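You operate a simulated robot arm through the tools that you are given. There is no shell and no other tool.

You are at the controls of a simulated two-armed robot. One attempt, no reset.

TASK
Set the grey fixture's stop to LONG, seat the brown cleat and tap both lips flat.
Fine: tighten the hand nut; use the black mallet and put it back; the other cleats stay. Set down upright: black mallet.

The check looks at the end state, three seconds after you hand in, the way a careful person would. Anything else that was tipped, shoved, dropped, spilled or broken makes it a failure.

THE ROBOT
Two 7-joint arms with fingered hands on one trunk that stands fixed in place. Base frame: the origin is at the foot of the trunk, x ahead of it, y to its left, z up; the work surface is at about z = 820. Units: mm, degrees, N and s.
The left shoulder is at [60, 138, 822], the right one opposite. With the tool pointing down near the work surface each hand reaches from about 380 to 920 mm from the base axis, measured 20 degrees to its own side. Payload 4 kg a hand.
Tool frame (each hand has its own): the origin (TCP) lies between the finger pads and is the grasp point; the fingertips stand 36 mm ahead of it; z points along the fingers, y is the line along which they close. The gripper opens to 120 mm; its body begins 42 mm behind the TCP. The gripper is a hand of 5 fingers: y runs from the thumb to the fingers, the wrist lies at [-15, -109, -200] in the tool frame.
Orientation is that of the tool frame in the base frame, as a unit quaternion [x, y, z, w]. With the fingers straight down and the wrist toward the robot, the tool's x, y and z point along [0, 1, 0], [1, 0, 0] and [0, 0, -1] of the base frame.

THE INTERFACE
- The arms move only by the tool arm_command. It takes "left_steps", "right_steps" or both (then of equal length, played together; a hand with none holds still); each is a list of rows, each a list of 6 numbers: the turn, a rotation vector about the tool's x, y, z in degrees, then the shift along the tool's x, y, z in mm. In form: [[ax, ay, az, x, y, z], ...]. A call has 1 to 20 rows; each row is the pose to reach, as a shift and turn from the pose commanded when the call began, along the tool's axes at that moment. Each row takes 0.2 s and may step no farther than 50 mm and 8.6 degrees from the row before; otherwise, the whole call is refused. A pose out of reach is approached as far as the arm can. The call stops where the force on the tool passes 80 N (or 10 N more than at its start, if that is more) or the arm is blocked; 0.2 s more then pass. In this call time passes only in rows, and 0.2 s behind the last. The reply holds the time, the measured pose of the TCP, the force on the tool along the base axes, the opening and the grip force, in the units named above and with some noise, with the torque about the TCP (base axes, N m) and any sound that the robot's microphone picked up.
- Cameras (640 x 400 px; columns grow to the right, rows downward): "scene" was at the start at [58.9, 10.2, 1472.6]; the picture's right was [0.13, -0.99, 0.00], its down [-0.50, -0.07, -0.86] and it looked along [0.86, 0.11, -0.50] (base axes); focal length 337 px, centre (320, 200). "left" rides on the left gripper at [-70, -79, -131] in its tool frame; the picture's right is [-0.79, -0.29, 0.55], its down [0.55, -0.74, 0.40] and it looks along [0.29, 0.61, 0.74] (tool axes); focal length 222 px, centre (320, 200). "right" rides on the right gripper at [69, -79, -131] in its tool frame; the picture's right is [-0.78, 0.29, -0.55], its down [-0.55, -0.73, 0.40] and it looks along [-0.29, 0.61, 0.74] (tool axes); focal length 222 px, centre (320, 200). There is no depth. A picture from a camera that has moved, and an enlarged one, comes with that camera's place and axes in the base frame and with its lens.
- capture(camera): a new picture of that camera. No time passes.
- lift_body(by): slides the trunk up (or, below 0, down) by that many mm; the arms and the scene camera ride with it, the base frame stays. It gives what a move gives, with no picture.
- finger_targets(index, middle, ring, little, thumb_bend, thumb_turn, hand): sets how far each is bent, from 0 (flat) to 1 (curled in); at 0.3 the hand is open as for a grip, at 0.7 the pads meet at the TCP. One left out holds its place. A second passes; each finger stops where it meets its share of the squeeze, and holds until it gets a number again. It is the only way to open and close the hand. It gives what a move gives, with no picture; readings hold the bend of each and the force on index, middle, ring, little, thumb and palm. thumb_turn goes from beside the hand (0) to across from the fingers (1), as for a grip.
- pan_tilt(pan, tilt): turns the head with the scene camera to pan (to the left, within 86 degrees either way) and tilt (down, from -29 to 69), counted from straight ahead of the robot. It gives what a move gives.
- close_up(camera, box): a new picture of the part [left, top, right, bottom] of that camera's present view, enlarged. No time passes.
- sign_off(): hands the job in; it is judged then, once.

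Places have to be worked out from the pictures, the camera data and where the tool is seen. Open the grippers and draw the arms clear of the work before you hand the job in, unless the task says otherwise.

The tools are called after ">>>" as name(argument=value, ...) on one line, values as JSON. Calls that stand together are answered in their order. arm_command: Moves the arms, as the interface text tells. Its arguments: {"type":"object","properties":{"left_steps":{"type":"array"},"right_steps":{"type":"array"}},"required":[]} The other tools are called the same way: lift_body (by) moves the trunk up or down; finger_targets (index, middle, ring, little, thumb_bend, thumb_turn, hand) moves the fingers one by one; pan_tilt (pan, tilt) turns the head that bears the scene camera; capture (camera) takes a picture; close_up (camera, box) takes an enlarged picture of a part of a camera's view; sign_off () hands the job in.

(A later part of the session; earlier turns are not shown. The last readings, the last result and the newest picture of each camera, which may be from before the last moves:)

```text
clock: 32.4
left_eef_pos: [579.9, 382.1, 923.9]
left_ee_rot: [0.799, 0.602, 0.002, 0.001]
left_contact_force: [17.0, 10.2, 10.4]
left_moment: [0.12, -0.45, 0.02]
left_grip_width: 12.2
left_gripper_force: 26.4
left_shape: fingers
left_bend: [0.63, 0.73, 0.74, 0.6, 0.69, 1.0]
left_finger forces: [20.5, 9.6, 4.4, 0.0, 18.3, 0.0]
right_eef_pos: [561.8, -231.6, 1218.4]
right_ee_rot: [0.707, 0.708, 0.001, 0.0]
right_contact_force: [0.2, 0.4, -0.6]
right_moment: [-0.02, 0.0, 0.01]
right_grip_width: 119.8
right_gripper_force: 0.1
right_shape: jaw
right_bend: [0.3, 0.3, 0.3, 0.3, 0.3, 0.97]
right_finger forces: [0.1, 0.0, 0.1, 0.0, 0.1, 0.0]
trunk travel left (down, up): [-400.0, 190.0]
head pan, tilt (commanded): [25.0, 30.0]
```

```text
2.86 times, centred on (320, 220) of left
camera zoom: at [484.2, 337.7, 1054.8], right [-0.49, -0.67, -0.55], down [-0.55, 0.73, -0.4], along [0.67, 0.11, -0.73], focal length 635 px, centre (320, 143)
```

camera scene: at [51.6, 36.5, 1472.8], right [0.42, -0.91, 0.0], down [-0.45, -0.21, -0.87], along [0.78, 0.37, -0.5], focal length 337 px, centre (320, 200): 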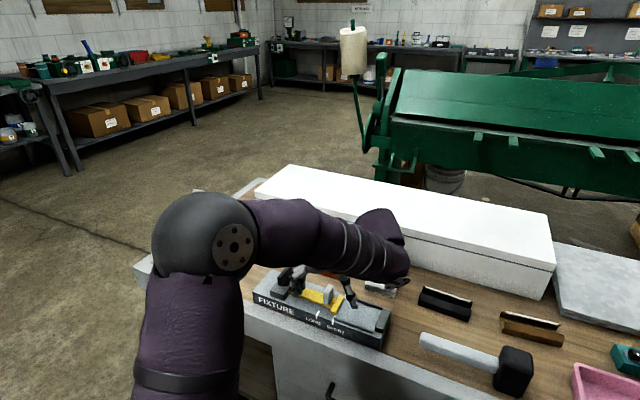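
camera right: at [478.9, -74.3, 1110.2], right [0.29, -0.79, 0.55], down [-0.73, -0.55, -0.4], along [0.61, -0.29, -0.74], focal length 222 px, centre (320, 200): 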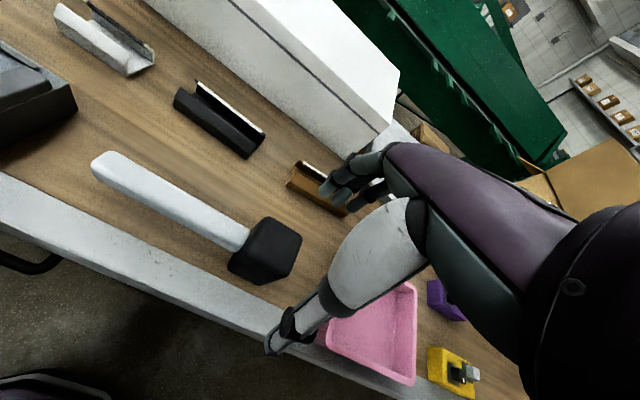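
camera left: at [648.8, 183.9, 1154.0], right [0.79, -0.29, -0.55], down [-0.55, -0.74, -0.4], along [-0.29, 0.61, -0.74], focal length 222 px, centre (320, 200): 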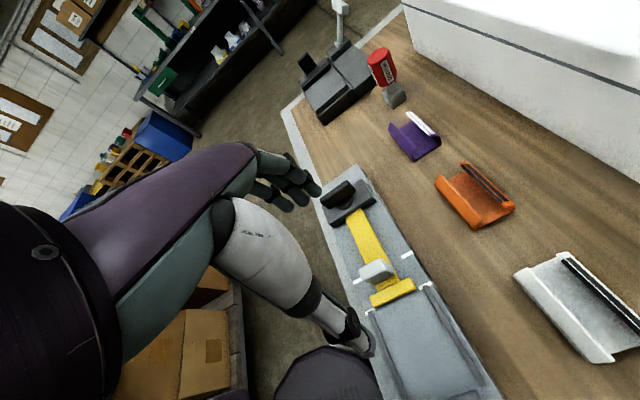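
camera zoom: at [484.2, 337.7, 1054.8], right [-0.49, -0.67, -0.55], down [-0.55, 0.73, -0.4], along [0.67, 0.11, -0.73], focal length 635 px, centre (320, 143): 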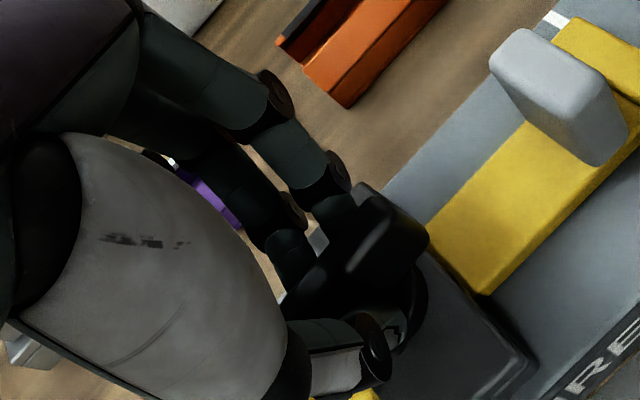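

The torque is still low while the wing follows; I keep turning in 4° rows.

>>> arm_command(left_steps=[[0, 0, 4, 0, 0, 0], [0, 0, 8, 0, 0, 0], [0, 0, 12, 0, 0, 0], [0, 0, 16, 0, 0, 0]])

>>> close_up(camera="left", box=[240, 150, 400, 290])

>>> arm_command(left_steps=[[0, 0, 4, 0, 0, 0], [0, 0, 8, 0, 0, 0], [0, 0, 12, 0, 0, 0]])

>>> close_up(camera="left", box=[240, 150, 400, 290])

>>> close_up(camera="scene", box=[240, 236, 360, 327])

```text
clock: 33.4
left_eef_pos: [581.5, 381.7, 923.6]
left_ee_rot: [0.874, 0.485, 0.003, 0.001]
left_contact_force: [16.9, 6.1, 13.4]
left_moment: [0.13, -0.32, 0.28]
left_grip_width: 12.7
left_gripper_force: 27.3
left_shape: fingers
left_bend: [0.62, 0.73, 0.74, 0.6, 0.7, 1.0]
left_finger forces: [23.2, 8.7, 1.3, 0.0, 22.2, 0.1]
right_eef_pos: [559.5, -232.7, 1219.3]
right_ee_rot: [0.707, 0.708, 0.0, 0.0]
right_contact_force: [-0.5, -0.4, 0.0]
right_moment: [0.03, -0.02, 0.02]
right_grip_width: 119.8
right_gripper_force: 0.1
right_shape: jaw
right_bend: [0.3, 0.3, 0.3, 0.3, 0.3, 0.97]
right_finger forces: [0.1, 0.1, 0.0, 0.0, 0.0, 0.0]
trunk travel left (down, up): [-400.0, 190.0]
head pan, tilt (commanded): [25.0, 30.0]
```

```text
2.86 times, centred on (320, 220) of left
camera zoom: at [475.4, 364.8, 1054.8], right [-0.66, -0.51, -0.55], down [-0.33, 0.86, -0.4], along [0.67, -0.08, -0.73], focal length 635 px, centre (320, 143)
```

zoom: 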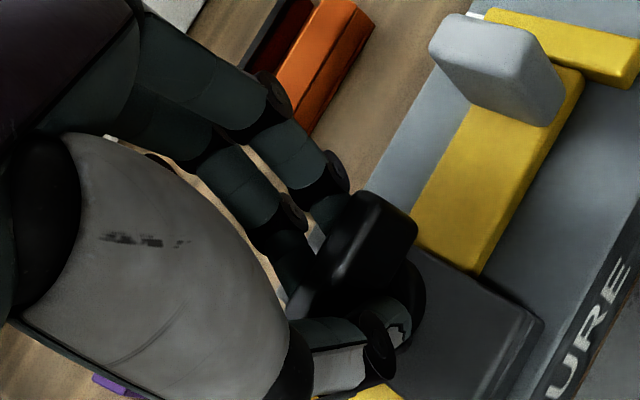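

```text
clock: 34.2
left_eef_pos: [581.2, 381.2, 923.5]
left_ee_rot: [0.92, 0.392, 0.003, -0.001]
left_contact_force: [21.5, 6.5, 16.0]
left_moment: [0.19, -0.41, 0.49]
left_grip_width: 13.4
left_gripper_force: 31.4
left_shape: fingers
left_bend: [0.62, 0.73, 0.75, 0.6, 0.7, 0.99]
left_finger forces: [32.5, 6.2, 0.1, 0.0, 23.0, 0.0]
right_eef_pos: [561.1, -232.0, 1219.8]
right_ee_rot: [0.707, 0.707, 0.001, 0.0]
right_contact_force: [0.4, 0.4, 0.0]
right_moment: [-0.04, 0.03, -0.03]
right_grip_width: 119.6
right_gripper_force: 0.0
right_shape: jaw
right_bend: [0.3, 0.3, 0.3, 0.3, 0.3, 0.97]
right_finger forces: [0.0, 0.0, 0.1, 0.1, 0.0, 0.0]
trunk travel left (down, up): [-400.0, 190.0]
head pan, tilt (commanded): [25.0, 30.0]
```

```text
2.86 times, centred on (320, 220) of left
camera zoom: at [474.8, 387.0, 1054.7], right [-0.75, -0.36, -0.55], down [-0.15, 0.91, -0.4], along [0.64, -0.22, -0.73], focal length 635 px, centre (320, 143)
```

zoom: 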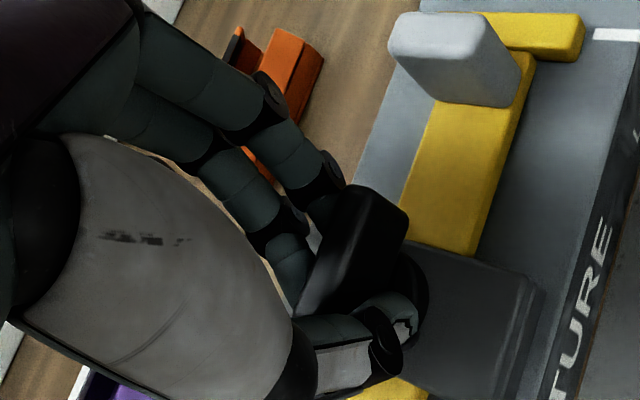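

```text
4.40 times, centred on (300, 282) of scene
camera zoom: at [52.3, 36.5, 1472.8], right [0.42, -0.91, 0.0], down [-0.45, -0.21, -0.87], along [0.78, 0.37, -0.5], focal length 1483 px, centre (408, -158)
```

zoom: 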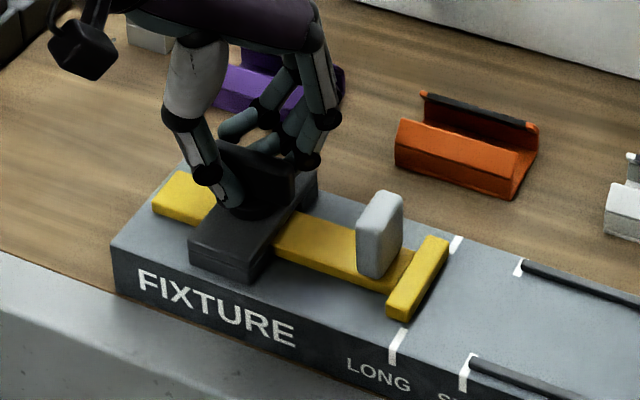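

Torque climbs to about 0.5 N m while the wing no longer follows: the nut is tight. I release, lift off, and check the wing and the stop.

>>> finger_targets(hand="left", index=0.54, middle=0.54, ring=0.54, little=0.54, thumb_bend=0.54)

>>> arm_command(left_steps=[[0, 0, 0, 0, 0, -20], [0, 0, 0, 0, 0, -60], [0, 0, -8, 0, 0, -100], [0, 0, -16, 0, 0, -130], [0, 0, -24, 0, 0, -150], [0, 0, -32, 0, 0, -150], [0, 0, -40, 0, 0, -150]])

>>> close_up(camera="scene", box=[240, 236, 360, 327])

>>> close_up(camera="scene", box=[312, 284, 352, 314])

```text
clock: 35.2
left_eef_pos: [580.1, 379.5, 923.1]
left_ee_rot: [0.921, 0.39, 0.0, 0.0]
left_contact_force: [0.2, -0.5, 0.1]
left_moment: [0.02, -0.03, -0.02]
left_grip_width: 47.3
left_gripper_force: 0.1
left_shape: fingers
left_bend: [0.54, 0.54, 0.54, 0.54, 0.54, 1.0]
left_finger forces: [0.0, 0.0, 0.1, 0.1, 0.0, 0.0]
right_eef_pos: [559.3, -231.7, 1218.4]
right_ee_rot: [0.707, 0.707, 0.0, 0.0]
right_contact_force: [0.0, -0.2, -0.3]
right_moment: [0.02, -0.02, -0.03]
right_grip_width: 119.5
right_gripper_force: 0.1
right_shape: jaw
right_bend: [0.3, 0.3, 0.3, 0.3, 0.3, 0.97]
right_finger forces: [0.0, 0.0, 0.0, 0.0, 0.0, 0.0]
trunk travel left (down, up): [-400.0, 190.0]
head pan, tilt (commanded): [25.0, 30.0]
```

```text
clock: 36.8
left_eef_pos: [579.8, 381.5, 1072.9]
left_ee_rot: [0.731, 0.682, 0.0, 0.0]
left_contact_force: [0.2, -0.1, -0.6]
left_moment: [0.01, 0.01, 0.02]
left_grip_width: 47.3
left_gripper_force: 0.1
left_shape: fingers
left_bend: [0.54, 0.54, 0.54, 0.54, 0.54, 1.0]
left_finger forces: [0.1, 0.1, 0.0, 0.1, 0.0, 0.0]
right_eef_pos: [560.8, -232.5, 1220.1]
right_ee_rot: [0.707, 0.707, 0.0, 0.0]
right_contact_force: [0.3, -0.2, 0.4]
right_moment: [-0.02, 0.02, 0.0]
right_grip_width: 119.8
right_gripper_force: 0.0
right_shape: jaw
right_bend: [0.3, 0.3, 0.3, 0.3, 0.3, 0.97]
right_finger forces: [0.0, 0.0, 0.1, 0.0, 0.1, 0.0]
trunk travel left (down, up): [-400.0, 190.0]
head pan, tilt (commanded): [25.0, 30.0]
```

```text
4.40 times, centred on (300, 282) of scene
camera zoom: at [51.2, 36.4, 1472.8], right [0.42, -0.91, 0.0], down [-0.45, -0.21, -0.87], along [0.78, 0.37, -0.5], focal length 1483 px, centre (408, -158)
```

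zoom: 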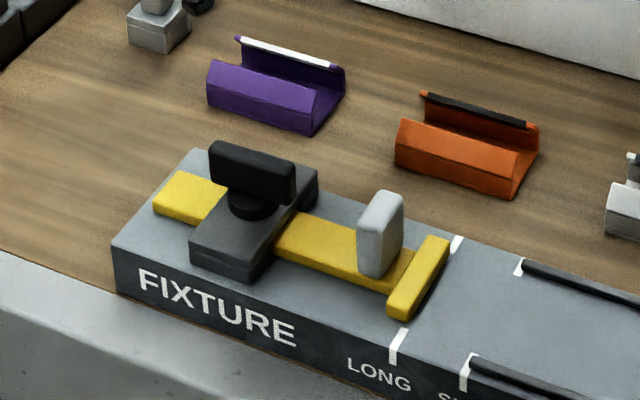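

```text
13.33 times, centred on (332, 299) of scene
camera zoom: at [51.2, 36.4, 1472.8], right [0.42, -0.91, 0.0], down [-0.45, -0.21, -0.87], along [0.78, 0.37, -0.5], focal length 4498 px, centre (160, -1120)
```

zoom: 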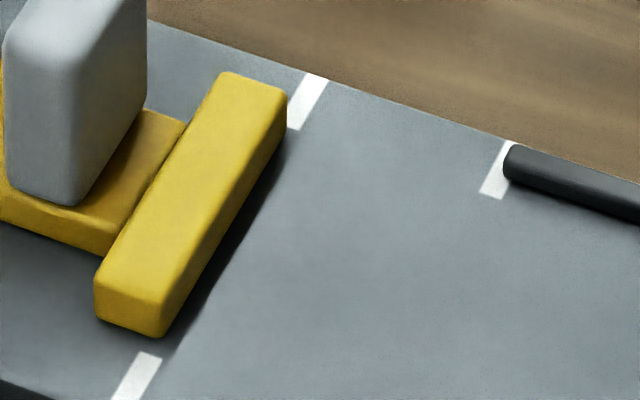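

The wing is at the same place, hard against its end of travel, and the stop is still on LONG. Now the cleat: I swing the left hand aside and bring the right hand above the brown cleat (centre about (729, −180), turned about 5° counter-clockwise).

>>> arm_command(left_steps=[[0, 0, 0, 10, -13, -8], [0, 0, 0, 20, -26, -16], [0, 0, 0, 30, -39, -24], [0, 0, 0, 40, -52, -32], [0, 0, 0, 50, -65, -40], [0, 0, 0, 60, -78, -48], [0, 0, 0, 70, -91, -56], [0, 0, 0, 80, -104, -64]], right_steps=[[0, 0, -0.7, 6.5, 21, 25], [0, 0, -1.4, 13, 42, 50], [0, 0, -2.1, 19.5, 63, 75], [0, 0, -2.8, 26, 84.5, 100], [0, 0, -3.5, 32.5, 105, 125], [0, 0, -4.2, 39, 127, 150], [0, 0, -4.8, 45.5, 148, 180], [0, 0, -5.4, 52, 169, 215]])

>>> pan_tilt(pan=0, tilt=35)

>>> capture(camera="scene")

>>> capture(camera="right")

```text
clock: 38.6
left_eef_pos: [483.4, 467.1, 1136.1]
left_ee_rot: [0.731, 0.682, 0.0, 0.0]
left_contact_force: [0.0, 0.3, 0.1]
left_moment: [-0.02, -0.02, 0.02]
left_grip_width: 47.4
left_gripper_force: 0.1
left_shape: fingers
left_bend: [0.54, 0.54, 0.54, 0.54, 0.54, 1.0]
left_finger forces: [0.1, 0.0, 0.1, 0.0, 0.0, 0.0]
right_eef_pos: [726.3, -182.6, 1004.5]
right_ee_rot: [0.673, 0.74, 0.0, 0.0]
right_contact_force: [-0.5, 0.3, -0.5]
right_moment: [0.0, 0.02, -0.01]
right_grip_width: 119.7
right_gripper_force: 0.0
right_shape: jaw
right_bend: [0.3, 0.3, 0.3, 0.3, 0.3, 0.97]
right_finger forces: [0.0, 0.1, 0.0, 0.0, 0.0, 0.0]
trunk travel left (down, up): [-400.0, 190.0]
head pan, tilt (commanded): [25.0, 30.0]
```

```text
clock: 39.5
left_eef_pos: [482.3, 466.5, 1136.8]
left_ee_rot: [0.731, 0.682, 0.0, 0.0]
left_contact_force: [0.6, -0.4, 0.1]
left_moment: [0.04, 0.0, -0.01]
left_grip_width: 47.3
left_gripper_force: 0.1
left_shape: fingers
left_bend: [0.54, 0.54, 0.54, 0.54, 0.54, 1.0]
left_finger forces: [0.0, 0.0, 0.1, 0.0, 0.1, 0.0]
right_eef_pos: [725.1, -181.8, 1004.5]
right_ee_rot: [0.673, 0.74, 0.0, 0.0]
right_contact_force: [-1.1, -0.4, -0.4]
right_moment: [-0.03, -0.04, 0.0]
right_grip_width: 119.8
right_gripper_force: 0.1
right_shape: jaw
right_bend: [0.3, 0.3, 0.3, 0.3, 0.3, 0.97]
right_finger forces: [0.0, 0.0, 0.0, 0.0, 0.0, 0.0]
trunk travel left (down, up): [-400.0, 190.0]
head pan, tilt (commanded): [0.0, 35.0]
```

```text
taken
camera scene: at [57.4, -1.6, 1465.0], right [0.0, -1.0, 0.0], down [-0.57, 0.0, -0.82], along [0.82, 0.0, -0.57], focal length 337 px, centre (320, 200)
```

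scene: 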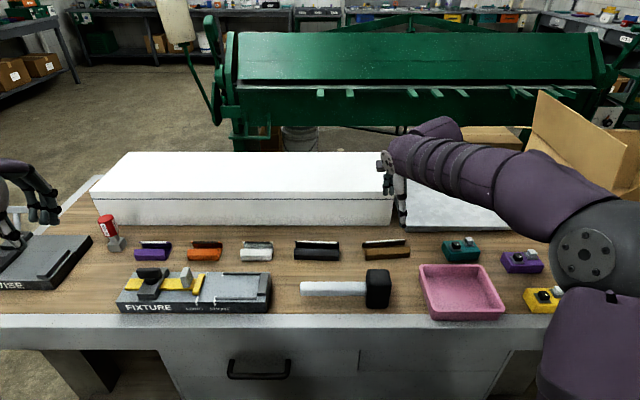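

```text
taken
camera right: at [640.8, -120.9, 1135.4], right [0.36, -0.75, 0.55], down [-0.68, -0.62, -0.4], along [0.64, -0.23, -0.74], focal length 222 px, centre (320, 200)
```

right: 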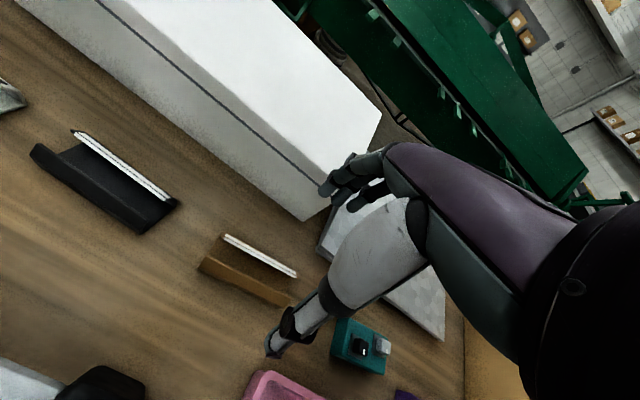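

I enlarge the cleat in both views to refine its centre and yaw.

>>> close_up(camera="scene", box=[350, 225, 425, 272])

>>> close_up(camera="right", box=[180, 210, 330, 320])

```text
8.51 times, centred on (388, 248) of scene
camera zoom: at [57.4, -1.6, 1465.0], right [0.0, -1.0, 0.0], down [-0.57, 0.0, -0.82], along [0.82, 0.0, -0.57], focal length 2871 px, centre (-254, -213)
```

zoom: 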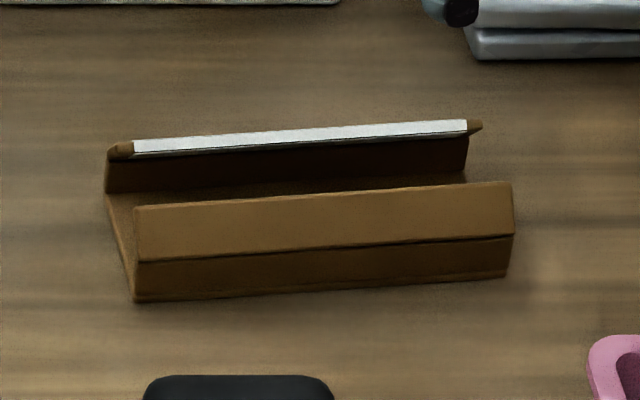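

```text
3.64 times, centred on (255, 265) of right
camera zoom: at [640.8, -120.9, 1135.4], right [0.36, -0.75, 0.55], down [-0.68, -0.62, -0.4], along [0.64, -0.23, -0.74], focal length 808 px, centre (556, -36)
```

zoom: 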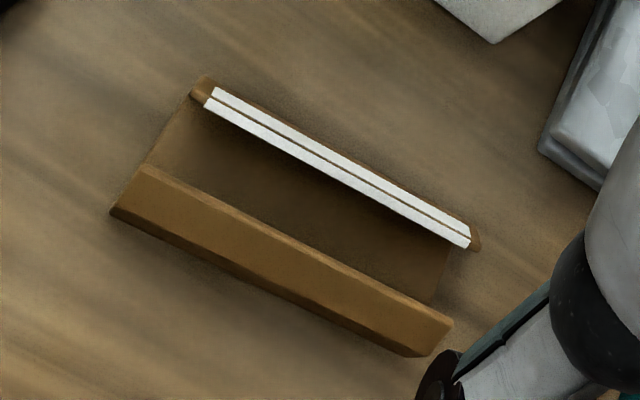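

The cleat measures about 120 × 46 mm, centre (728, −180), yaw 5.2°. I lower the open right hand over it to TCP z≈890 first and check clearances.

>>> arm_command(right_steps=[[0, 0, 0, 0.5, 1, 30], [0, 0, 0, 1, 2, 60], [0, 0, 0, 1.5, 2.6, 90], [0, 0, 0, 1.6, 2.7, 114]])

>>> close_up(camera="scene", box=[345, 190, 455, 280])

>>> capture(camera="right")

```text
clock: 40.5
left_eef_pos: [481.0, 467.3, 1137.1]
left_ee_rot: [0.731, 0.682, 0.0, 0.0]
left_contact_force: [-0.2, -0.1, 0.5]
left_moment: [0.01, 0.0, 0.01]
left_grip_width: 47.4
left_gripper_force: 0.0
left_shape: fingers
left_bend: [0.54, 0.54, 0.54, 0.54, 0.54, 1.0]
left_finger forces: [0.0, 0.1, 0.0, 0.0, 0.0, 0.0]
right_eef_pos: [728.3, -180.2, 891.4]
right_ee_rot: [0.673, 0.74, 0.0, 0.0]
right_contact_force: [0.9, -0.5, -0.5]
right_moment: [0.0, 0.01, 0.05]
right_grip_width: 119.9
right_gripper_force: 0.0
right_shape: jaw
right_bend: [0.3, 0.3, 0.3, 0.3, 0.3, 0.97]
right_finger forces: [0.0, 0.0, 0.0, 0.0, 0.0, 0.0]
trunk travel left (down, up): [-400.0, 190.0]
head pan, tilt (commanded): [0.0, 35.0]
```

```text
4.44 times, centred on (400, 235) of scene
camera zoom: at [57.7, -1.6, 1465.0], right [0.0, -1.0, 0.0], down [-0.57, 0.0, -0.82], along [0.82, 0.0, -0.57], focal length 1499 px, centre (-36, 44)
```

zoom: 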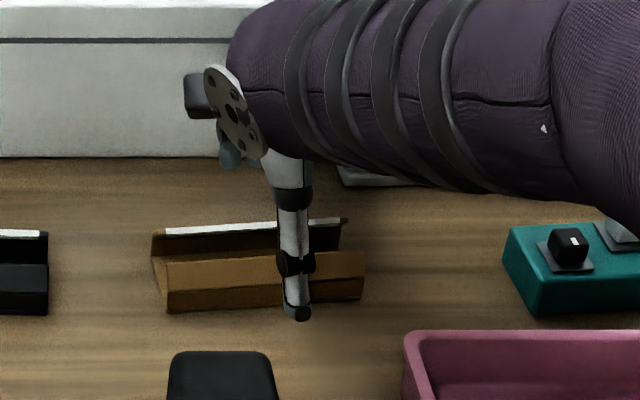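

```text
taken
camera right: at [644.3, -118.8, 1022.4], right [0.36, -0.75, 0.55], down [-0.68, -0.62, -0.4], along [0.64, -0.23, -0.74], focal length 222 px, centre (320, 200)
```

right: 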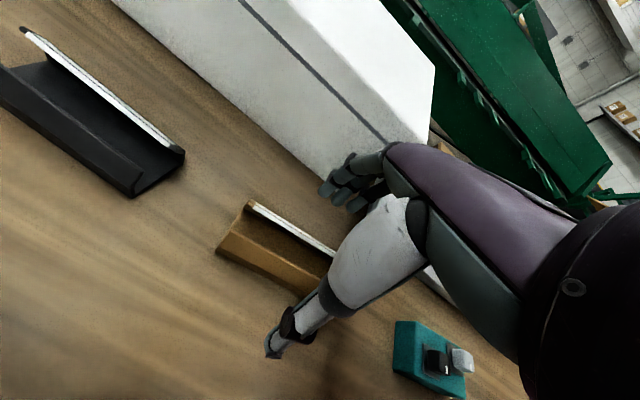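

The thumb tip is at about (667, −192), clear of everything. I lower 25 mm so that the fingertips are beside the cleat's side walls, and take another look.

>>> arm_command(right_steps=[[0, 0, 0, 0, 0, 10], [0, 0, 0, 0, 0, 18], [0, 0, 0, 0, 0, 25]])

>>> finger_targets(hand="right", index=0.5, middle=0.5, ring=0.5, little=0.5, thumb_bend=0.5, thumb_turn=1)

>>> close_up(camera="scene", box=[345, 190, 455, 280])

>>> close_up(camera="right", box=[180, 130, 400, 370])

```text
clock: 41.3
left_eef_pos: [481.9, 467.5, 1135.8]
left_ee_rot: [0.731, 0.682, 0.0, 0.0]
left_contact_force: [-0.3, 0.3, 0.4]
left_moment: [0.03, 0.0, 0.0]
left_grip_width: 47.3
left_gripper_force: 0.1
left_shape: fingers
left_bend: [0.54, 0.54, 0.54, 0.54, 0.54, 1.0]
left_finger forces: [0.0, 0.1, 0.1, 0.0, 0.0, 0.0]
right_eef_pos: [728.0, -180.5, 865.3]
right_ee_rot: [0.673, 0.74, 0.0, -0.001]
right_contact_force: [0.5, 0.1, 0.0]
right_moment: [0.0, 0.02, 0.02]
right_grip_width: 119.7
right_gripper_force: 0.0
right_shape: jaw
right_bend: [0.3, 0.3, 0.3, 0.3, 0.3, 0.97]
right_finger forces: [0.1, 0.1, 0.0, 0.0, 0.1, 0.0]
trunk travel left (down, up): [-400.0, 190.0]
head pan, tilt (commanded): [0.0, 35.0]
```

```text
clock: 42.3
left_eef_pos: [481.6, 467.0, 1136.1]
left_ee_rot: [0.732, 0.682, 0.001, 0.0]
left_contact_force: [0.4, -0.1, -0.5]
left_moment: [-0.03, 0.01, -0.03]
left_grip_width: 47.4
left_gripper_force: 0.0
left_shape: fingers
left_bend: [0.54, 0.54, 0.54, 0.54, 0.54, 1.0]
left_finger forces: [0.0, 0.0, 0.1, 0.0, 0.0, 0.0]
right_eef_pos: [728.8, -180.3, 866.9]
right_ee_rot: [0.672, 0.74, 0.0, -0.001]
right_contact_force: [0.4, -0.2, 0.0]
right_moment: [0.0, 0.0, -0.01]
right_grip_width: 60.2
right_gripper_force: 0.1
right_shape: fingers
right_bend: [0.5, 0.5, 0.5, 0.5, 0.5, 1.0]
right_finger forces: [0.1, 0.0, 0.0, 0.0, 0.0, 0.1]
trunk travel left (down, up): [-400.0, 190.0]
head pan, tilt (commanded): [0.0, 35.0]
```

```text
4.44 times, centred on (400, 235) of scene
camera zoom: at [57.5, -1.6, 1465.0], right [0.0, -1.0, 0.0], down [-0.57, 0.0, -0.82], along [0.82, 0.0, -0.57], focal length 1499 px, centre (-36, 44)
```

zoom: 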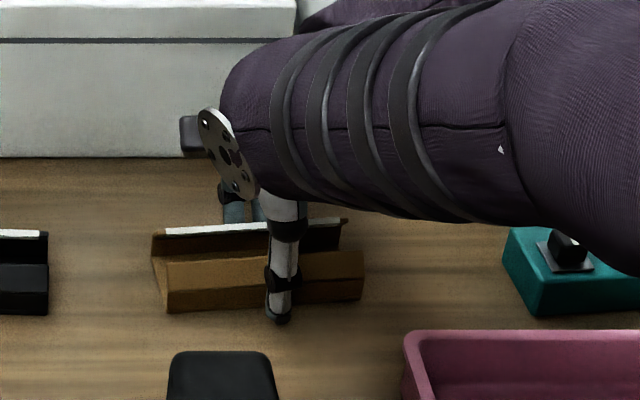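

```text
1.67 times, centred on (290, 250) of right
camera zoom: at [644.9, -118.9, 997.1], right [0.36, -0.75, 0.55], down [-0.68, -0.62, -0.4], along [0.64, -0.23, -0.74], focal length 370 px, centre (370, 117)
```

zoom: 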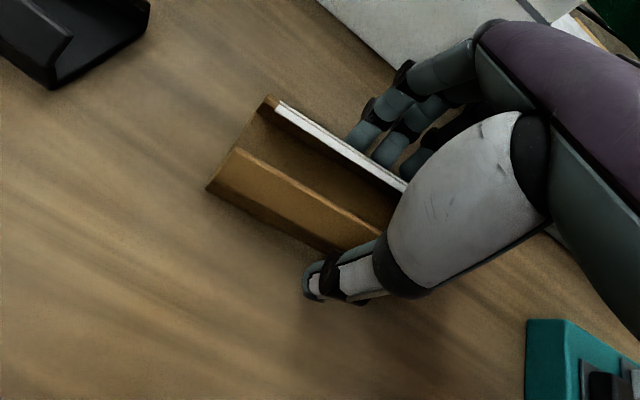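

Fingers and thumb straddle the walls with room; the four fingers reach to the right of the TCP, so I shift 16 mm to the left to centre the grip on the cleat.

>>> arm_command(right_steps=[[0, 0, 0, 6, -0.5, 0], [0, 0, 0, 11, -0.8, 0.5], [0, 0, 0, 16, -1, 1]])

>>> finger_targets(hand="right", index=0.56, middle=0.56, ring=0.56, little=0.56, thumb_bend=0.56)

>>> close_up(camera="scene", box=[345, 190, 455, 280])

>>> close_up(camera="right", box=[180, 130, 400, 370])

```text
clock: 43.1
left_eef_pos: [481.2, 467.2, 1134.9]
left_ee_rot: [0.732, 0.682, 0.0, 0.0]
left_contact_force: [-0.6, -0.1, -0.2]
left_moment: [0.03, 0.05, -0.01]
left_grip_width: 47.3
left_gripper_force: 0.0
left_shape: fingers
left_bend: [0.54, 0.54, 0.54, 0.54, 0.54, 1.0]
left_finger forces: [0.1, 0.1, 0.0, 0.1, 0.0, 0.1]
right_eef_pos: [726.6, -164.9, 863.1]
right_ee_rot: [0.673, 0.74, 0.0, 0.0]
right_contact_force: [0.1, 0.1, 0.4]
right_moment: [-0.05, 0.02, 0.01]
right_grip_width: 60.3
right_gripper_force: 0.1
right_shape: fingers
right_bend: [0.5, 0.5, 0.5, 0.5, 0.5, 1.0]
right_finger forces: [0.0, 0.0, 0.0, 0.1, 0.0, 0.0]
trunk travel left (down, up): [-400.0, 190.0]
head pan, tilt (commanded): [0.0, 35.0]
```

```text
clock: 44.1
left_eef_pos: [481.5, 467.4, 1136.1]
left_ee_rot: [0.732, 0.682, 0.001, 0.001]
left_contact_force: [-0.3, 0.4, 0.0]
left_moment: [0.04, 0.0, 0.0]
left_grip_width: 47.5
left_gripper_force: 0.0
left_shape: fingers
left_bend: [0.54, 0.54, 0.54, 0.54, 0.54, 1.0]
left_finger forces: [0.0, 0.0, 0.0, 0.0, 0.1, 0.1]
right_eef_pos: [725.6, -163.9, 863.4]
right_ee_rot: [0.673, 0.74, 0.0, 0.0]
right_contact_force: [-0.1, -0.3, 0.1]
right_moment: [-0.03, 0.02, 0.05]
right_grip_width: 47.7
right_gripper_force: 2.2
right_shape: fingers
right_bend: [0.55, 0.55, 0.55, 0.56, 0.54, 1.0]
right_finger forces: [1.2, 1.1, 0.8, 0.0, 3.0, 0.1]
trunk travel left (down, up): [-400.0, 190.0]
head pan, tilt (commanded): [0.0, 35.0]
```

```text
4.44 times, centred on (400, 235) of scene
camera zoom: at [57.5, -1.6, 1465.0], right [0.0, -1.0, 0.0], down [-0.57, 0.0, -0.82], along [0.82, 0.0, -0.57], focal length 1499 px, centre (-36, 44)
```

zoom: 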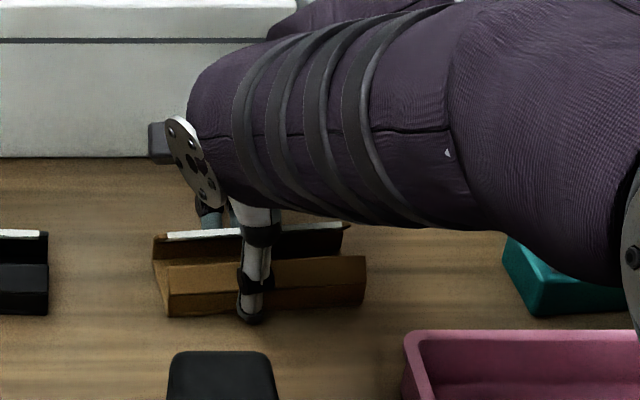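

```text
1.67 times, centred on (290, 250) of right
camera zoom: at [642.8, -103.6, 994.8], right [0.36, -0.75, 0.55], down [-0.68, -0.62, -0.4], along [0.64, -0.23, -0.74], focal length 370 px, centre (370, 117)
```

zoom: 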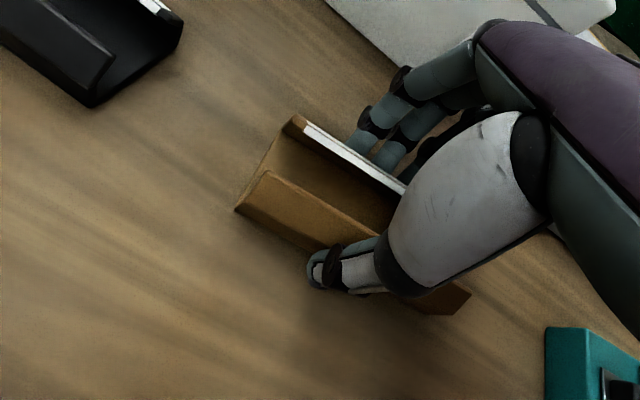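

Contact is light and even (47.7 mm). I squeeze a little more and lift the cleat 15 mm.

>>> finger_targets(hand="right", index=0.585, middle=0.585, ring=0.585, little=0.585, thumb_bend=0.585)

>>> arm_command(right_steps=[[0, 0, 0, 0, 0, -5], [0, 0, 0, 0, 0, -10], [0, 0, 0, 0, 0, -15]])

>>> close_up(camera="scene", box=[345, 190, 455, 280])

>>> close_up(camera="right", box=[180, 130, 400, 370])

```text
clock: 45.1
left_eef_pos: [481.7, 467.2, 1136.2]
left_ee_rot: [0.732, 0.681, 0.0, 0.0]
left_contact_force: [0.7, 0.6, -0.2]
left_moment: [0.02, -0.01, 0.02]
left_grip_width: 47.3
left_gripper_force: 0.1
left_shape: fingers
left_bend: [0.54, 0.54, 0.54, 0.54, 0.54, 1.0]
left_finger forces: [0.0, 0.0, 0.1, 0.1, 0.0, 0.0]
right_eef_pos: [727.8, -164.7, 863.7]
right_ee_rot: [0.672, 0.74, 0.001, 0.001]
right_contact_force: [0.4, 0.1, 0.2]
right_moment: [-0.01, -0.02, 0.01]
right_grip_width: 46.6
right_gripper_force: 4.9
right_shape: fingers
right_bend: [0.56, 0.56, 0.57, 0.58, 0.54, 1.0]
right_finger forces: [2.0, 1.9, 1.4, 0.0, 5.4, 0.1]
trunk travel left (down, up): [-400.0, 190.0]
head pan, tilt (commanded): [0.0, 35.0]
```

```text
clock: 45.9
left_eef_pos: [481.3, 466.8, 1136.4]
left_ee_rot: [0.731, 0.682, 0.001, 0.001]
left_contact_force: [0.0, -0.3, 0.9]
left_moment: [0.02, 0.0, -0.01]
left_grip_width: 47.2
left_gripper_force: 0.1
left_shape: fingers
left_bend: [0.54, 0.54, 0.54, 0.54, 0.54, 1.0]
left_finger forces: [0.0, 0.0, 0.1, 0.1, 0.0, 0.0]
right_eef_pos: [727.0, -163.4, 879.7]
right_ee_rot: [0.672, 0.74, 0.0, -0.001]
right_contact_force: [0.3, -0.1, -1.2]
right_moment: [0.0, 0.02, -0.03]
right_grip_width: 46.9
right_gripper_force: 5.9
right_shape: fingers
right_bend: [0.56, 0.56, 0.57, 0.58, 0.54, 1.0]
right_finger forces: [2.1, 1.8, 1.4, 0.0, 5.4, 0.1]
trunk travel left (down, up): [-400.0, 190.0]
head pan, tilt (commanded): [0.0, 35.0]
```

```text
4.44 times, centred on (400, 235) of scene
camera zoom: at [57.5, -1.6, 1465.0], right [0.0, -1.0, 0.0], down [-0.57, 0.0, -0.82], along [0.82, 0.0, -0.57], focal length 1499 px, centre (-36, 44)
```

zoom: 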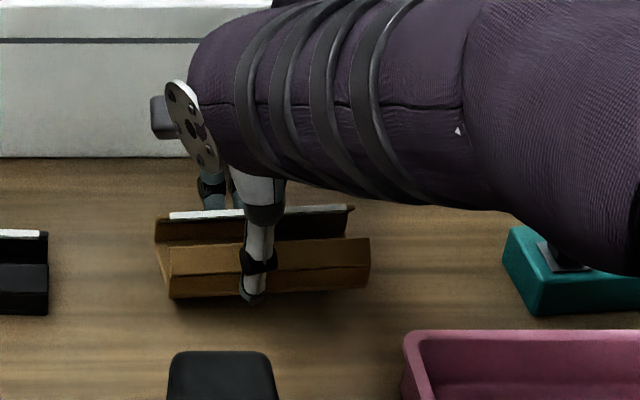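

```text
1.67 times, centred on (290, 250) of right
camera zoom: at [642.9, -103.6, 1010.7], right [0.36, -0.75, 0.55], down [-0.68, -0.62, -0.4], along [0.64, -0.23, -0.74], focal length 370 px, centre (370, 117)
```

zoom: 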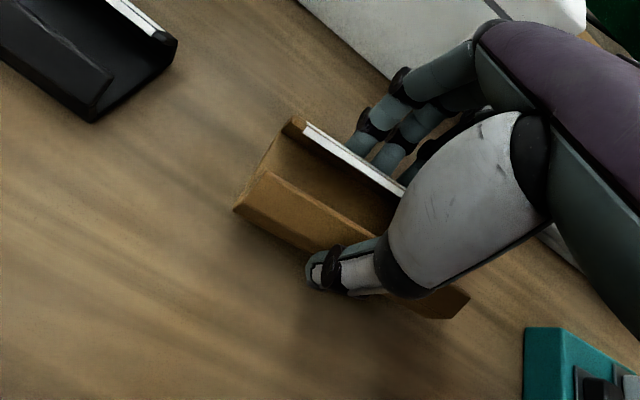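

The cleat is lifted, level and held. I firm the squeeze slightly, then raise it and carry it over to above the fixture, turning it square and moving the left hand farther aside.

>>> finger_targets(hand="right", index=0.6, middle=0.6, ring=0.6, little=0.585, thumb_bend=0.6)

>>> arm_command(left_steps=[[0, 0, 0, 5, 0, 0], [0, 0, 0, 10, 0, 0], [0, 0, 0, 15, 0, 0], [0, 0, 0, 20, 0, 0], [0, 0, 0, 25, 0, 0], [0, 0, 0, 30, 0, 0], [0, 0, 0, 35, 0, 0], [0, 0, 0, 40, 0, 0], [0, 0, 0, 45, 0, 0], [0, 0, 0, 50, 0, 0], [0, 0, 0, 55, 0, 0], [0, 0, 0, 60, 0, 0], [0, 0, 0, 60, 0, 0], [0, 0, 0, 60, 0, 0], [0, 0, 0, 60, 0, 0], [0, 0, 0, 60, 0, 0]], right_steps=[[0, 0, 0, 0, 0, -30], [0, 0, 0, 0, 0, -60], [0, 0, 0, 0, 0, -90], [0, 0, 0, 0, 0, -120], [0, 0, 0.4, 33, -9.3, -120], [0, 0, 0.9, 65.9, -18.7, -120], [0, 0, 1.3, 98.8, -28, -120], [0, 0, 1.7, 131.7, -37.3, -120], [0, 0, 2.2, 164.7, -46.6, -120], [0, 0, 2.6, 197.6, -56, -120], [0, 0, 3, 230.5, -65.3, -120], [0, 0, 3.5, 263.5, -74.6, -120], [0, 0, 3.9, 296.4, -84, -120], [0, 0, 4.3, 329.3, -93.3, -120], [0, 0, 4.8, 362.3, -102.6, -120], [0, 0, 5.2, 395.2, -111.9, -120]])

>>> capture(camera="scene")

>>> capture(camera="right")

```text
clock: 46.9
left_eef_pos: [481.7, 467.4, 1137.2]
left_ee_rot: [0.731, 0.682, -0.001, 0.0]
left_contact_force: [0.1, 0.8, 0.3]
left_moment: [0.0, 0.0, -0.03]
left_grip_width: 47.5
left_gripper_force: 0.2
left_shape: fingers
left_bend: [0.54, 0.54, 0.54, 0.54, 0.54, 1.0]
left_finger forces: [0.0, 0.0, 0.0, 0.1, 0.0, 0.0]
right_eef_pos: [727.1, -164.4, 879.7]
right_ee_rot: [0.673, 0.739, 0.001, 0.0]
right_contact_force: [0.4, -0.4, -0.1]
right_moment: [-0.02, 0.01, -0.02]
right_grip_width: 46.4
right_gripper_force: 8.6
right_shape: fingers
right_bend: [0.57, 0.58, 0.58, 0.58, 0.55, 1.0]
right_finger forces: [3.1, 2.7, 2.1, 0.0, 8.1, 0.1]
trunk travel left (down, up): [-400.0, 190.0]
head pan, tilt (commanded): [0.0, 35.0]
```

```text
clock: 50.3
left_eef_pos: [484.1, 529.3, 1136.4]
left_ee_rot: [0.731, 0.682, 0.0, 0.0]
left_contact_force: [0.1, 0.5, 0.1]
left_moment: [0.02, 0.0, 0.02]
left_grip_width: 47.7
left_gripper_force: 0.1
left_shape: fingers
left_bend: [0.54, 0.54, 0.54, 0.54, 0.54, 1.0]
left_finger forces: [0.1, 0.0, 0.1, 0.0, 0.1, 0.0]
right_eef_pos: [577.3, 220.4, 997.7]
right_ee_rot: [0.706, 0.708, 0.0, 0.0]
right_contact_force: [-0.2, 0.1, -0.5]
right_moment: [-0.04, -0.02, 0.03]
right_grip_width: 46.3
right_gripper_force: 7.9
right_shape: fingers
right_bend: [0.57, 0.58, 0.58, 0.58, 0.55, 1.0]
right_finger forces: [3.1, 2.7, 2.1, 0.0, 8.0, 0.1]
trunk travel left (down, up): [-400.0, 190.0]
head pan, tilt (commanded): [0.0, 35.0]
```

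```text
taken
camera scene: at [57.3, -1.0, 1465.0], right [0.0, -1.0, 0.0], down [-0.57, 0.0, -0.82], along [0.82, 0.0, -0.57], focal length 337 px, centre (320, 200)
```

scene: 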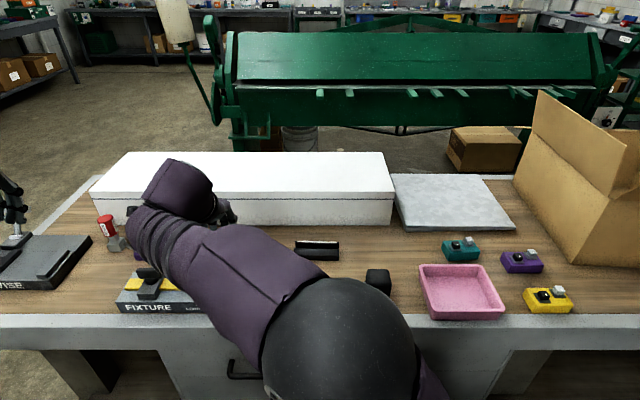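

```text
taken
camera right: at [499.4, 289.1, 1129.2], right [0.29, -0.78, 0.55], down [-0.73, -0.55, -0.4], along [0.61, -0.28, -0.74], focal length 222 px, centre (320, 200)
```

right: 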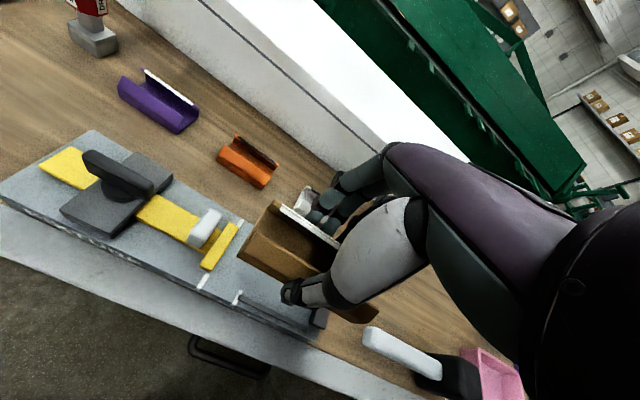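

The right arm hides the fixture from the head camera, but the right-hand camera sees well. I enlarge it, and turn the head/left hand camera for other views.

>>> close_up(camera="right", box=[180, 180, 390, 340])

>>> capture(camera="left")

>>> pan_tilt(pan=30, tilt=35)

>>> capture(camera="scene")

```text
2.50 times, centred on (285, 260) of right
camera zoom: at [499.4, 289.1, 1129.2], right [0.29, -0.78, 0.55], down [-0.73, -0.55, -0.4], along [0.61, -0.28, -0.74], focal length 555 px, centre (408, 50)
```

zoom: 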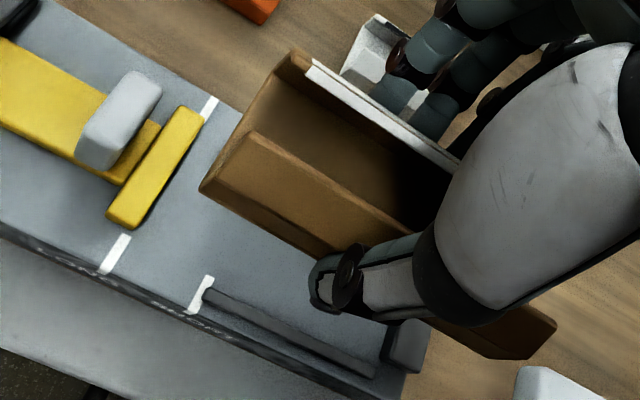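

```text
taken
camera left: at [400.3, 464.8, 1267.6], right [-0.34, -0.76, -0.55], down [-0.7, 0.6, -0.4], along [0.63, 0.24, -0.74], focal length 222 px, centre (320, 200)
```

left: 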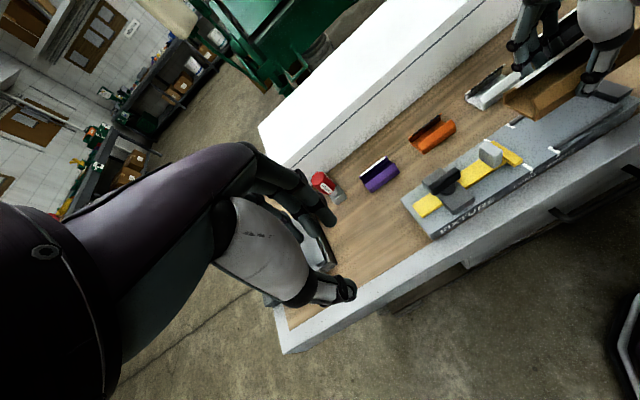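

```text
clock: 51.2
left_eef_pos: [485.6, 527.6, 1136.5]
left_ee_rot: [0.732, 0.682, -0.001, 0.0]
left_contact_force: [-0.5, 0.2, -0.1]
left_moment: [0.01, 0.0, -0.04]
left_grip_width: 47.6
left_gripper_force: 0.1
left_shape: fingers
left_bend: [0.54, 0.54, 0.54, 0.54, 0.54, 1.0]
left_finger forces: [0.0, 0.0, 0.0, 0.0, 0.0, 0.0]
right_eef_pos: [578.4, 219.5, 998.6]
right_ee_rot: [0.706, 0.709, 0.0, 0.0]
right_contact_force: [1.1, -0.4, 0.1]
right_moment: [-0.01, -0.02, 0.01]
right_grip_width: 46.3
right_gripper_force: 8.4
right_shape: fingers
right_bend: [0.57, 0.58, 0.58, 0.58, 0.55, 1.0]
right_finger forces: [3.1, 2.7, 2.1, 0.0, 7.8, 0.0]
trunk travel left (down, up): [-400.0, 190.0]
head pan, tilt (commanded): [30.0, 35.0]
```

```text
taken
camera scene: at [45.7, 42.5, 1465.0], right [0.5, -0.87, 0.0], down [-0.5, -0.29, -0.82], along [0.71, 0.41, -0.57], focal length 337 px, centre (320, 200)
```

scene: 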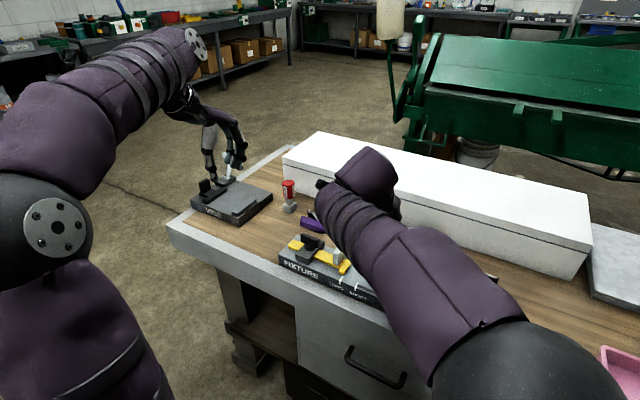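

From the hand camera the cleat appears about 3 mm too far left and several mm too far toward the robot for the slot. I bring the left hand's camera to a side view of the slot to double-check before lowering.

>>> arm_command(left_steps=[[0, 0, 5.5, -27, 0, 25], [0, 0, 11, -55, -1, 50], [0, 0, 16.5, -82, -2, 75], [0, 0, 22, -109, -2, 100]])

>>> capture(camera="left")

>>> close_up(camera="left", box=[320, 50, 520, 190])

```text
clock: 52.2
left_eef_pos: [476.2, 418.3, 1038.7]
left_ee_rot: [0.848, 0.53, 0.001, 0.0]
left_contact_force: [-0.2, -0.4, -0.6]
left_moment: [-0.01, 0.0, -0.03]
left_grip_width: 47.5
left_gripper_force: 0.1
left_shape: fingers
left_bend: [0.54, 0.54, 0.54, 0.54, 0.54, 1.0]
left_finger forces: [0.0, 0.0, 0.0, 0.0, 0.0, 0.0]
right_eef_pos: [578.6, 218.8, 999.0]
right_ee_rot: [0.706, 0.708, 0.0, 0.0]
right_contact_force: [-0.1, 0.8, -0.8]
right_moment: [0.03, 0.0, 0.0]
right_grip_width: 46.4
right_gripper_force: 7.9
right_shape: fingers
right_bend: [0.57, 0.58, 0.58, 0.58, 0.55, 1.0]
right_finger forces: [3.1, 2.7, 2.1, 0.0, 7.8, 0.0]
trunk travel left (down, up): [-400.0, 190.0]
head pan, tilt (commanded): [30.0, 35.0]
```

```text
taken
camera left: at [372.9, 392.3, 1168.3], right [-0.61, -0.58, -0.55], down [-0.42, 0.82, -0.4], along [0.68, -0.01, -0.74], focal length 222 px, centre (320, 200)
```

left: 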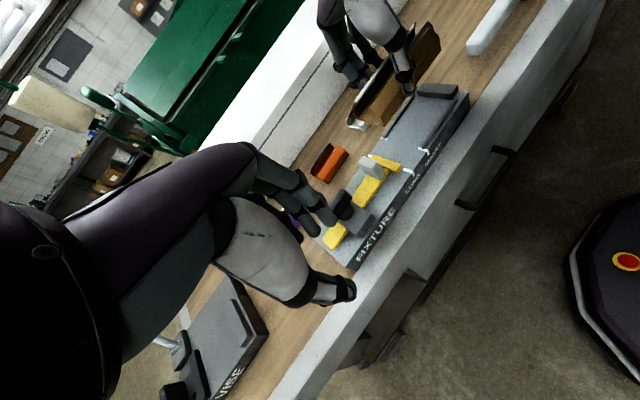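

```text
2.86 times, centred on (420, 120) of left
camera zoom: at [372.9, 392.3, 1168.3], right [-0.61, -0.58, -0.55], down [-0.42, 0.82, -0.4], along [0.68, -0.01, -0.74], focal length 635 px, centre (34, 429)
```

zoom: 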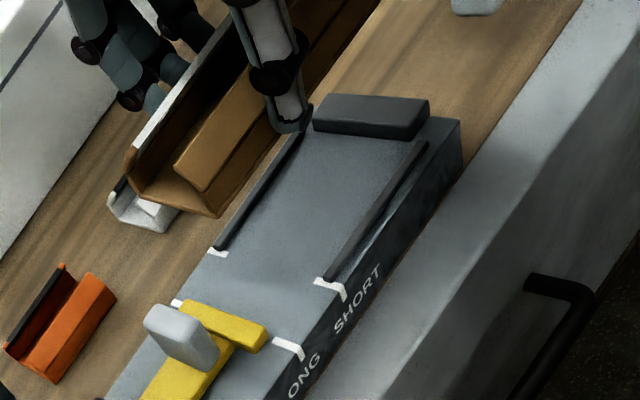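

I enlarge the cleat's end profile and the slot in this view.

>>> close_up(camera="left", box=[345, 60, 425, 130])

>>> close_up(camera="left", box=[375, 75, 485, 175])

>>> close_up(camera="right", box=[230, 190, 370, 330])

```text
5.71 times, centred on (385, 95) of left
camera zoom: at [372.9, 392.3, 1168.3], right [-0.61, -0.58, -0.55], down [-0.42, 0.82, -0.4], along [0.68, -0.01, -0.74], focal length 1269 px, centre (-51, 800)
```

zoom: 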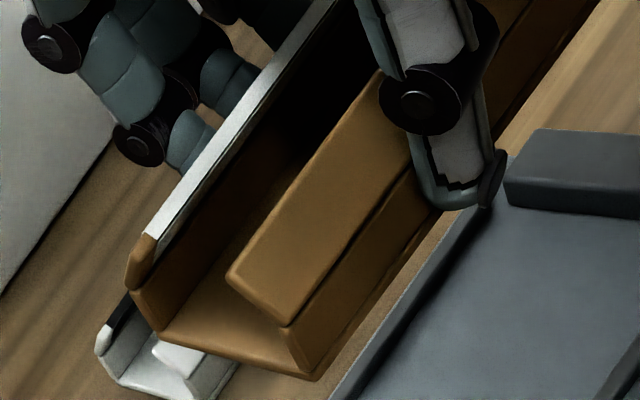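

```text
4.00 times, centred on (430, 125) of left
camera zoom: at [372.9, 392.3, 1168.3], right [-0.61, -0.58, -0.55], down [-0.42, 0.82, -0.4], along [0.68, -0.01, -0.74], focal length 888 px, centre (-120, 500)
```

zoom: 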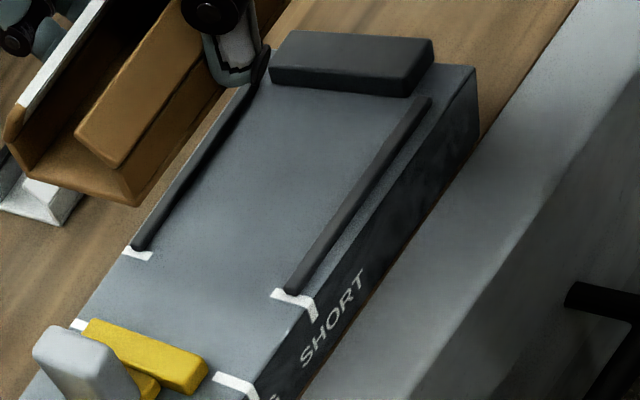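

```text
2.86 times, centred on (300, 260) of right
camera zoom: at [500.0, 288.1, 1129.4], right [0.29, -0.78, 0.55], down [-0.73, -0.55, -0.4], along [0.61, -0.28, -0.74], focal length 635 px, centre (377, 29)
```

zoom: 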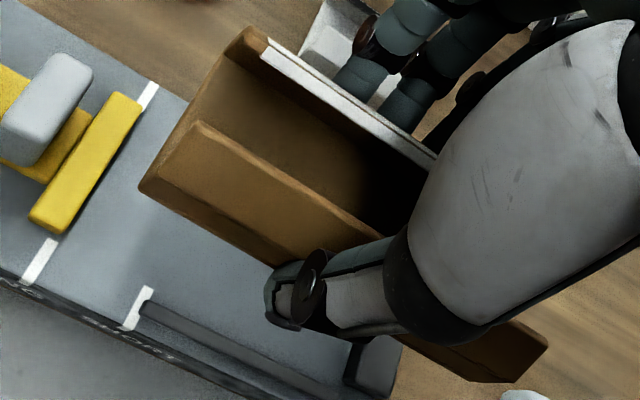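

Both side views agree roughly: the cleat should move about +5 mm in x and −3 mm in y to be centred in the slot. I shift so and lower to just above the rails (cleat bottom near z 867).

>>> arm_command(right_steps=[[0, 0, 0, -1.5, 3, 20], [0, 0, 0, -2.7, 5, 40], [0, 0, 0, -2.7, 5, 60], [0, 0, 0, -2.7, 5, 75], [0, 0, 0, -2.7, 5, 87]])

>>> close_up(camera="left", box=[365, 65, 485, 175])

>>> close_up(camera="right", box=[210, 180, 390, 340])

```text
clock: 53.4
left_eef_pos: [475.9, 417.7, 1037.7]
left_ee_rot: [0.848, 0.53, 0.0, 0.0]
left_contact_force: [0.1, 0.6, -0.5]
left_moment: [-0.02, -0.01, 0.03]
left_grip_width: 47.4
left_gripper_force: 0.0
left_shape: fingers
left_bend: [0.54, 0.54, 0.54, 0.54, 0.54, 1.0]
left_finger forces: [0.0, 0.0, 0.0, 0.1, 0.0, 0.0]
right_eef_pos: [583.3, 216.0, 911.6]
right_ee_rot: [0.707, 0.708, 0.0, 0.0]
right_contact_force: [0.0, -0.4, -0.5]
right_moment: [0.01, -0.03, 0.05]
right_grip_width: 46.2
right_gripper_force: 7.5
right_shape: fingers
right_bend: [0.57, 0.58, 0.58, 0.58, 0.55, 1.0]
right_finger forces: [3.1, 2.7, 2.2, 0.0, 7.9, 0.0]
trunk travel left (down, up): [-400.0, 190.0]
head pan, tilt (commanded): [30.0, 35.0]
```

```text
3.64 times, centred on (425, 120) of left
camera zoom: at [373.0, 392.6, 1168.5], right [-0.61, -0.58, -0.55], down [-0.42, 0.82, -0.4], along [0.68, -0.01, -0.74], focal length 808 px, centre (-62, 491)
```

zoom: 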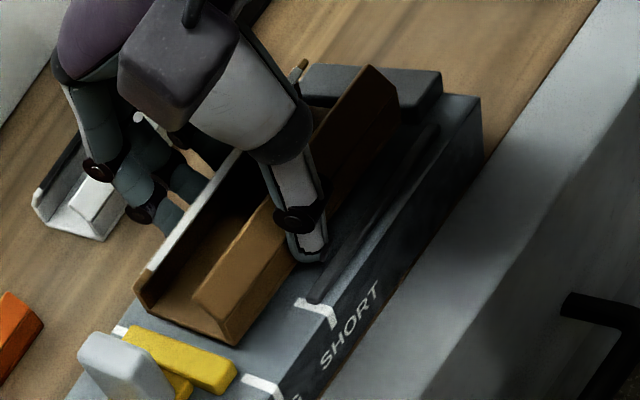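

```text
2.50 times, centred on (300, 260) of right
camera zoom: at [505.2, 284.8, 1042.5], right [0.29, -0.78, 0.55], down [-0.73, -0.55, -0.4], along [0.61, -0.28, -0.74], focal length 555 px, centre (370, 50)
```

zoom: 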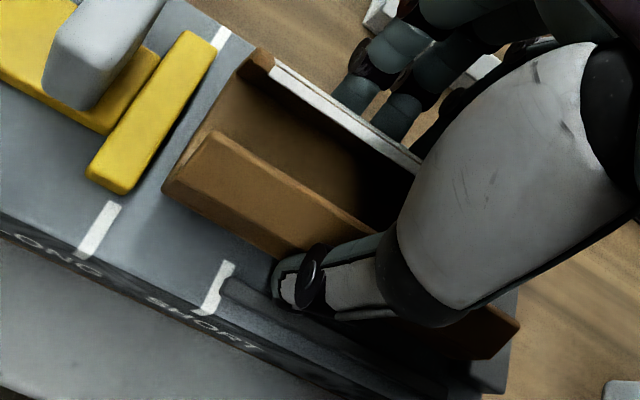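

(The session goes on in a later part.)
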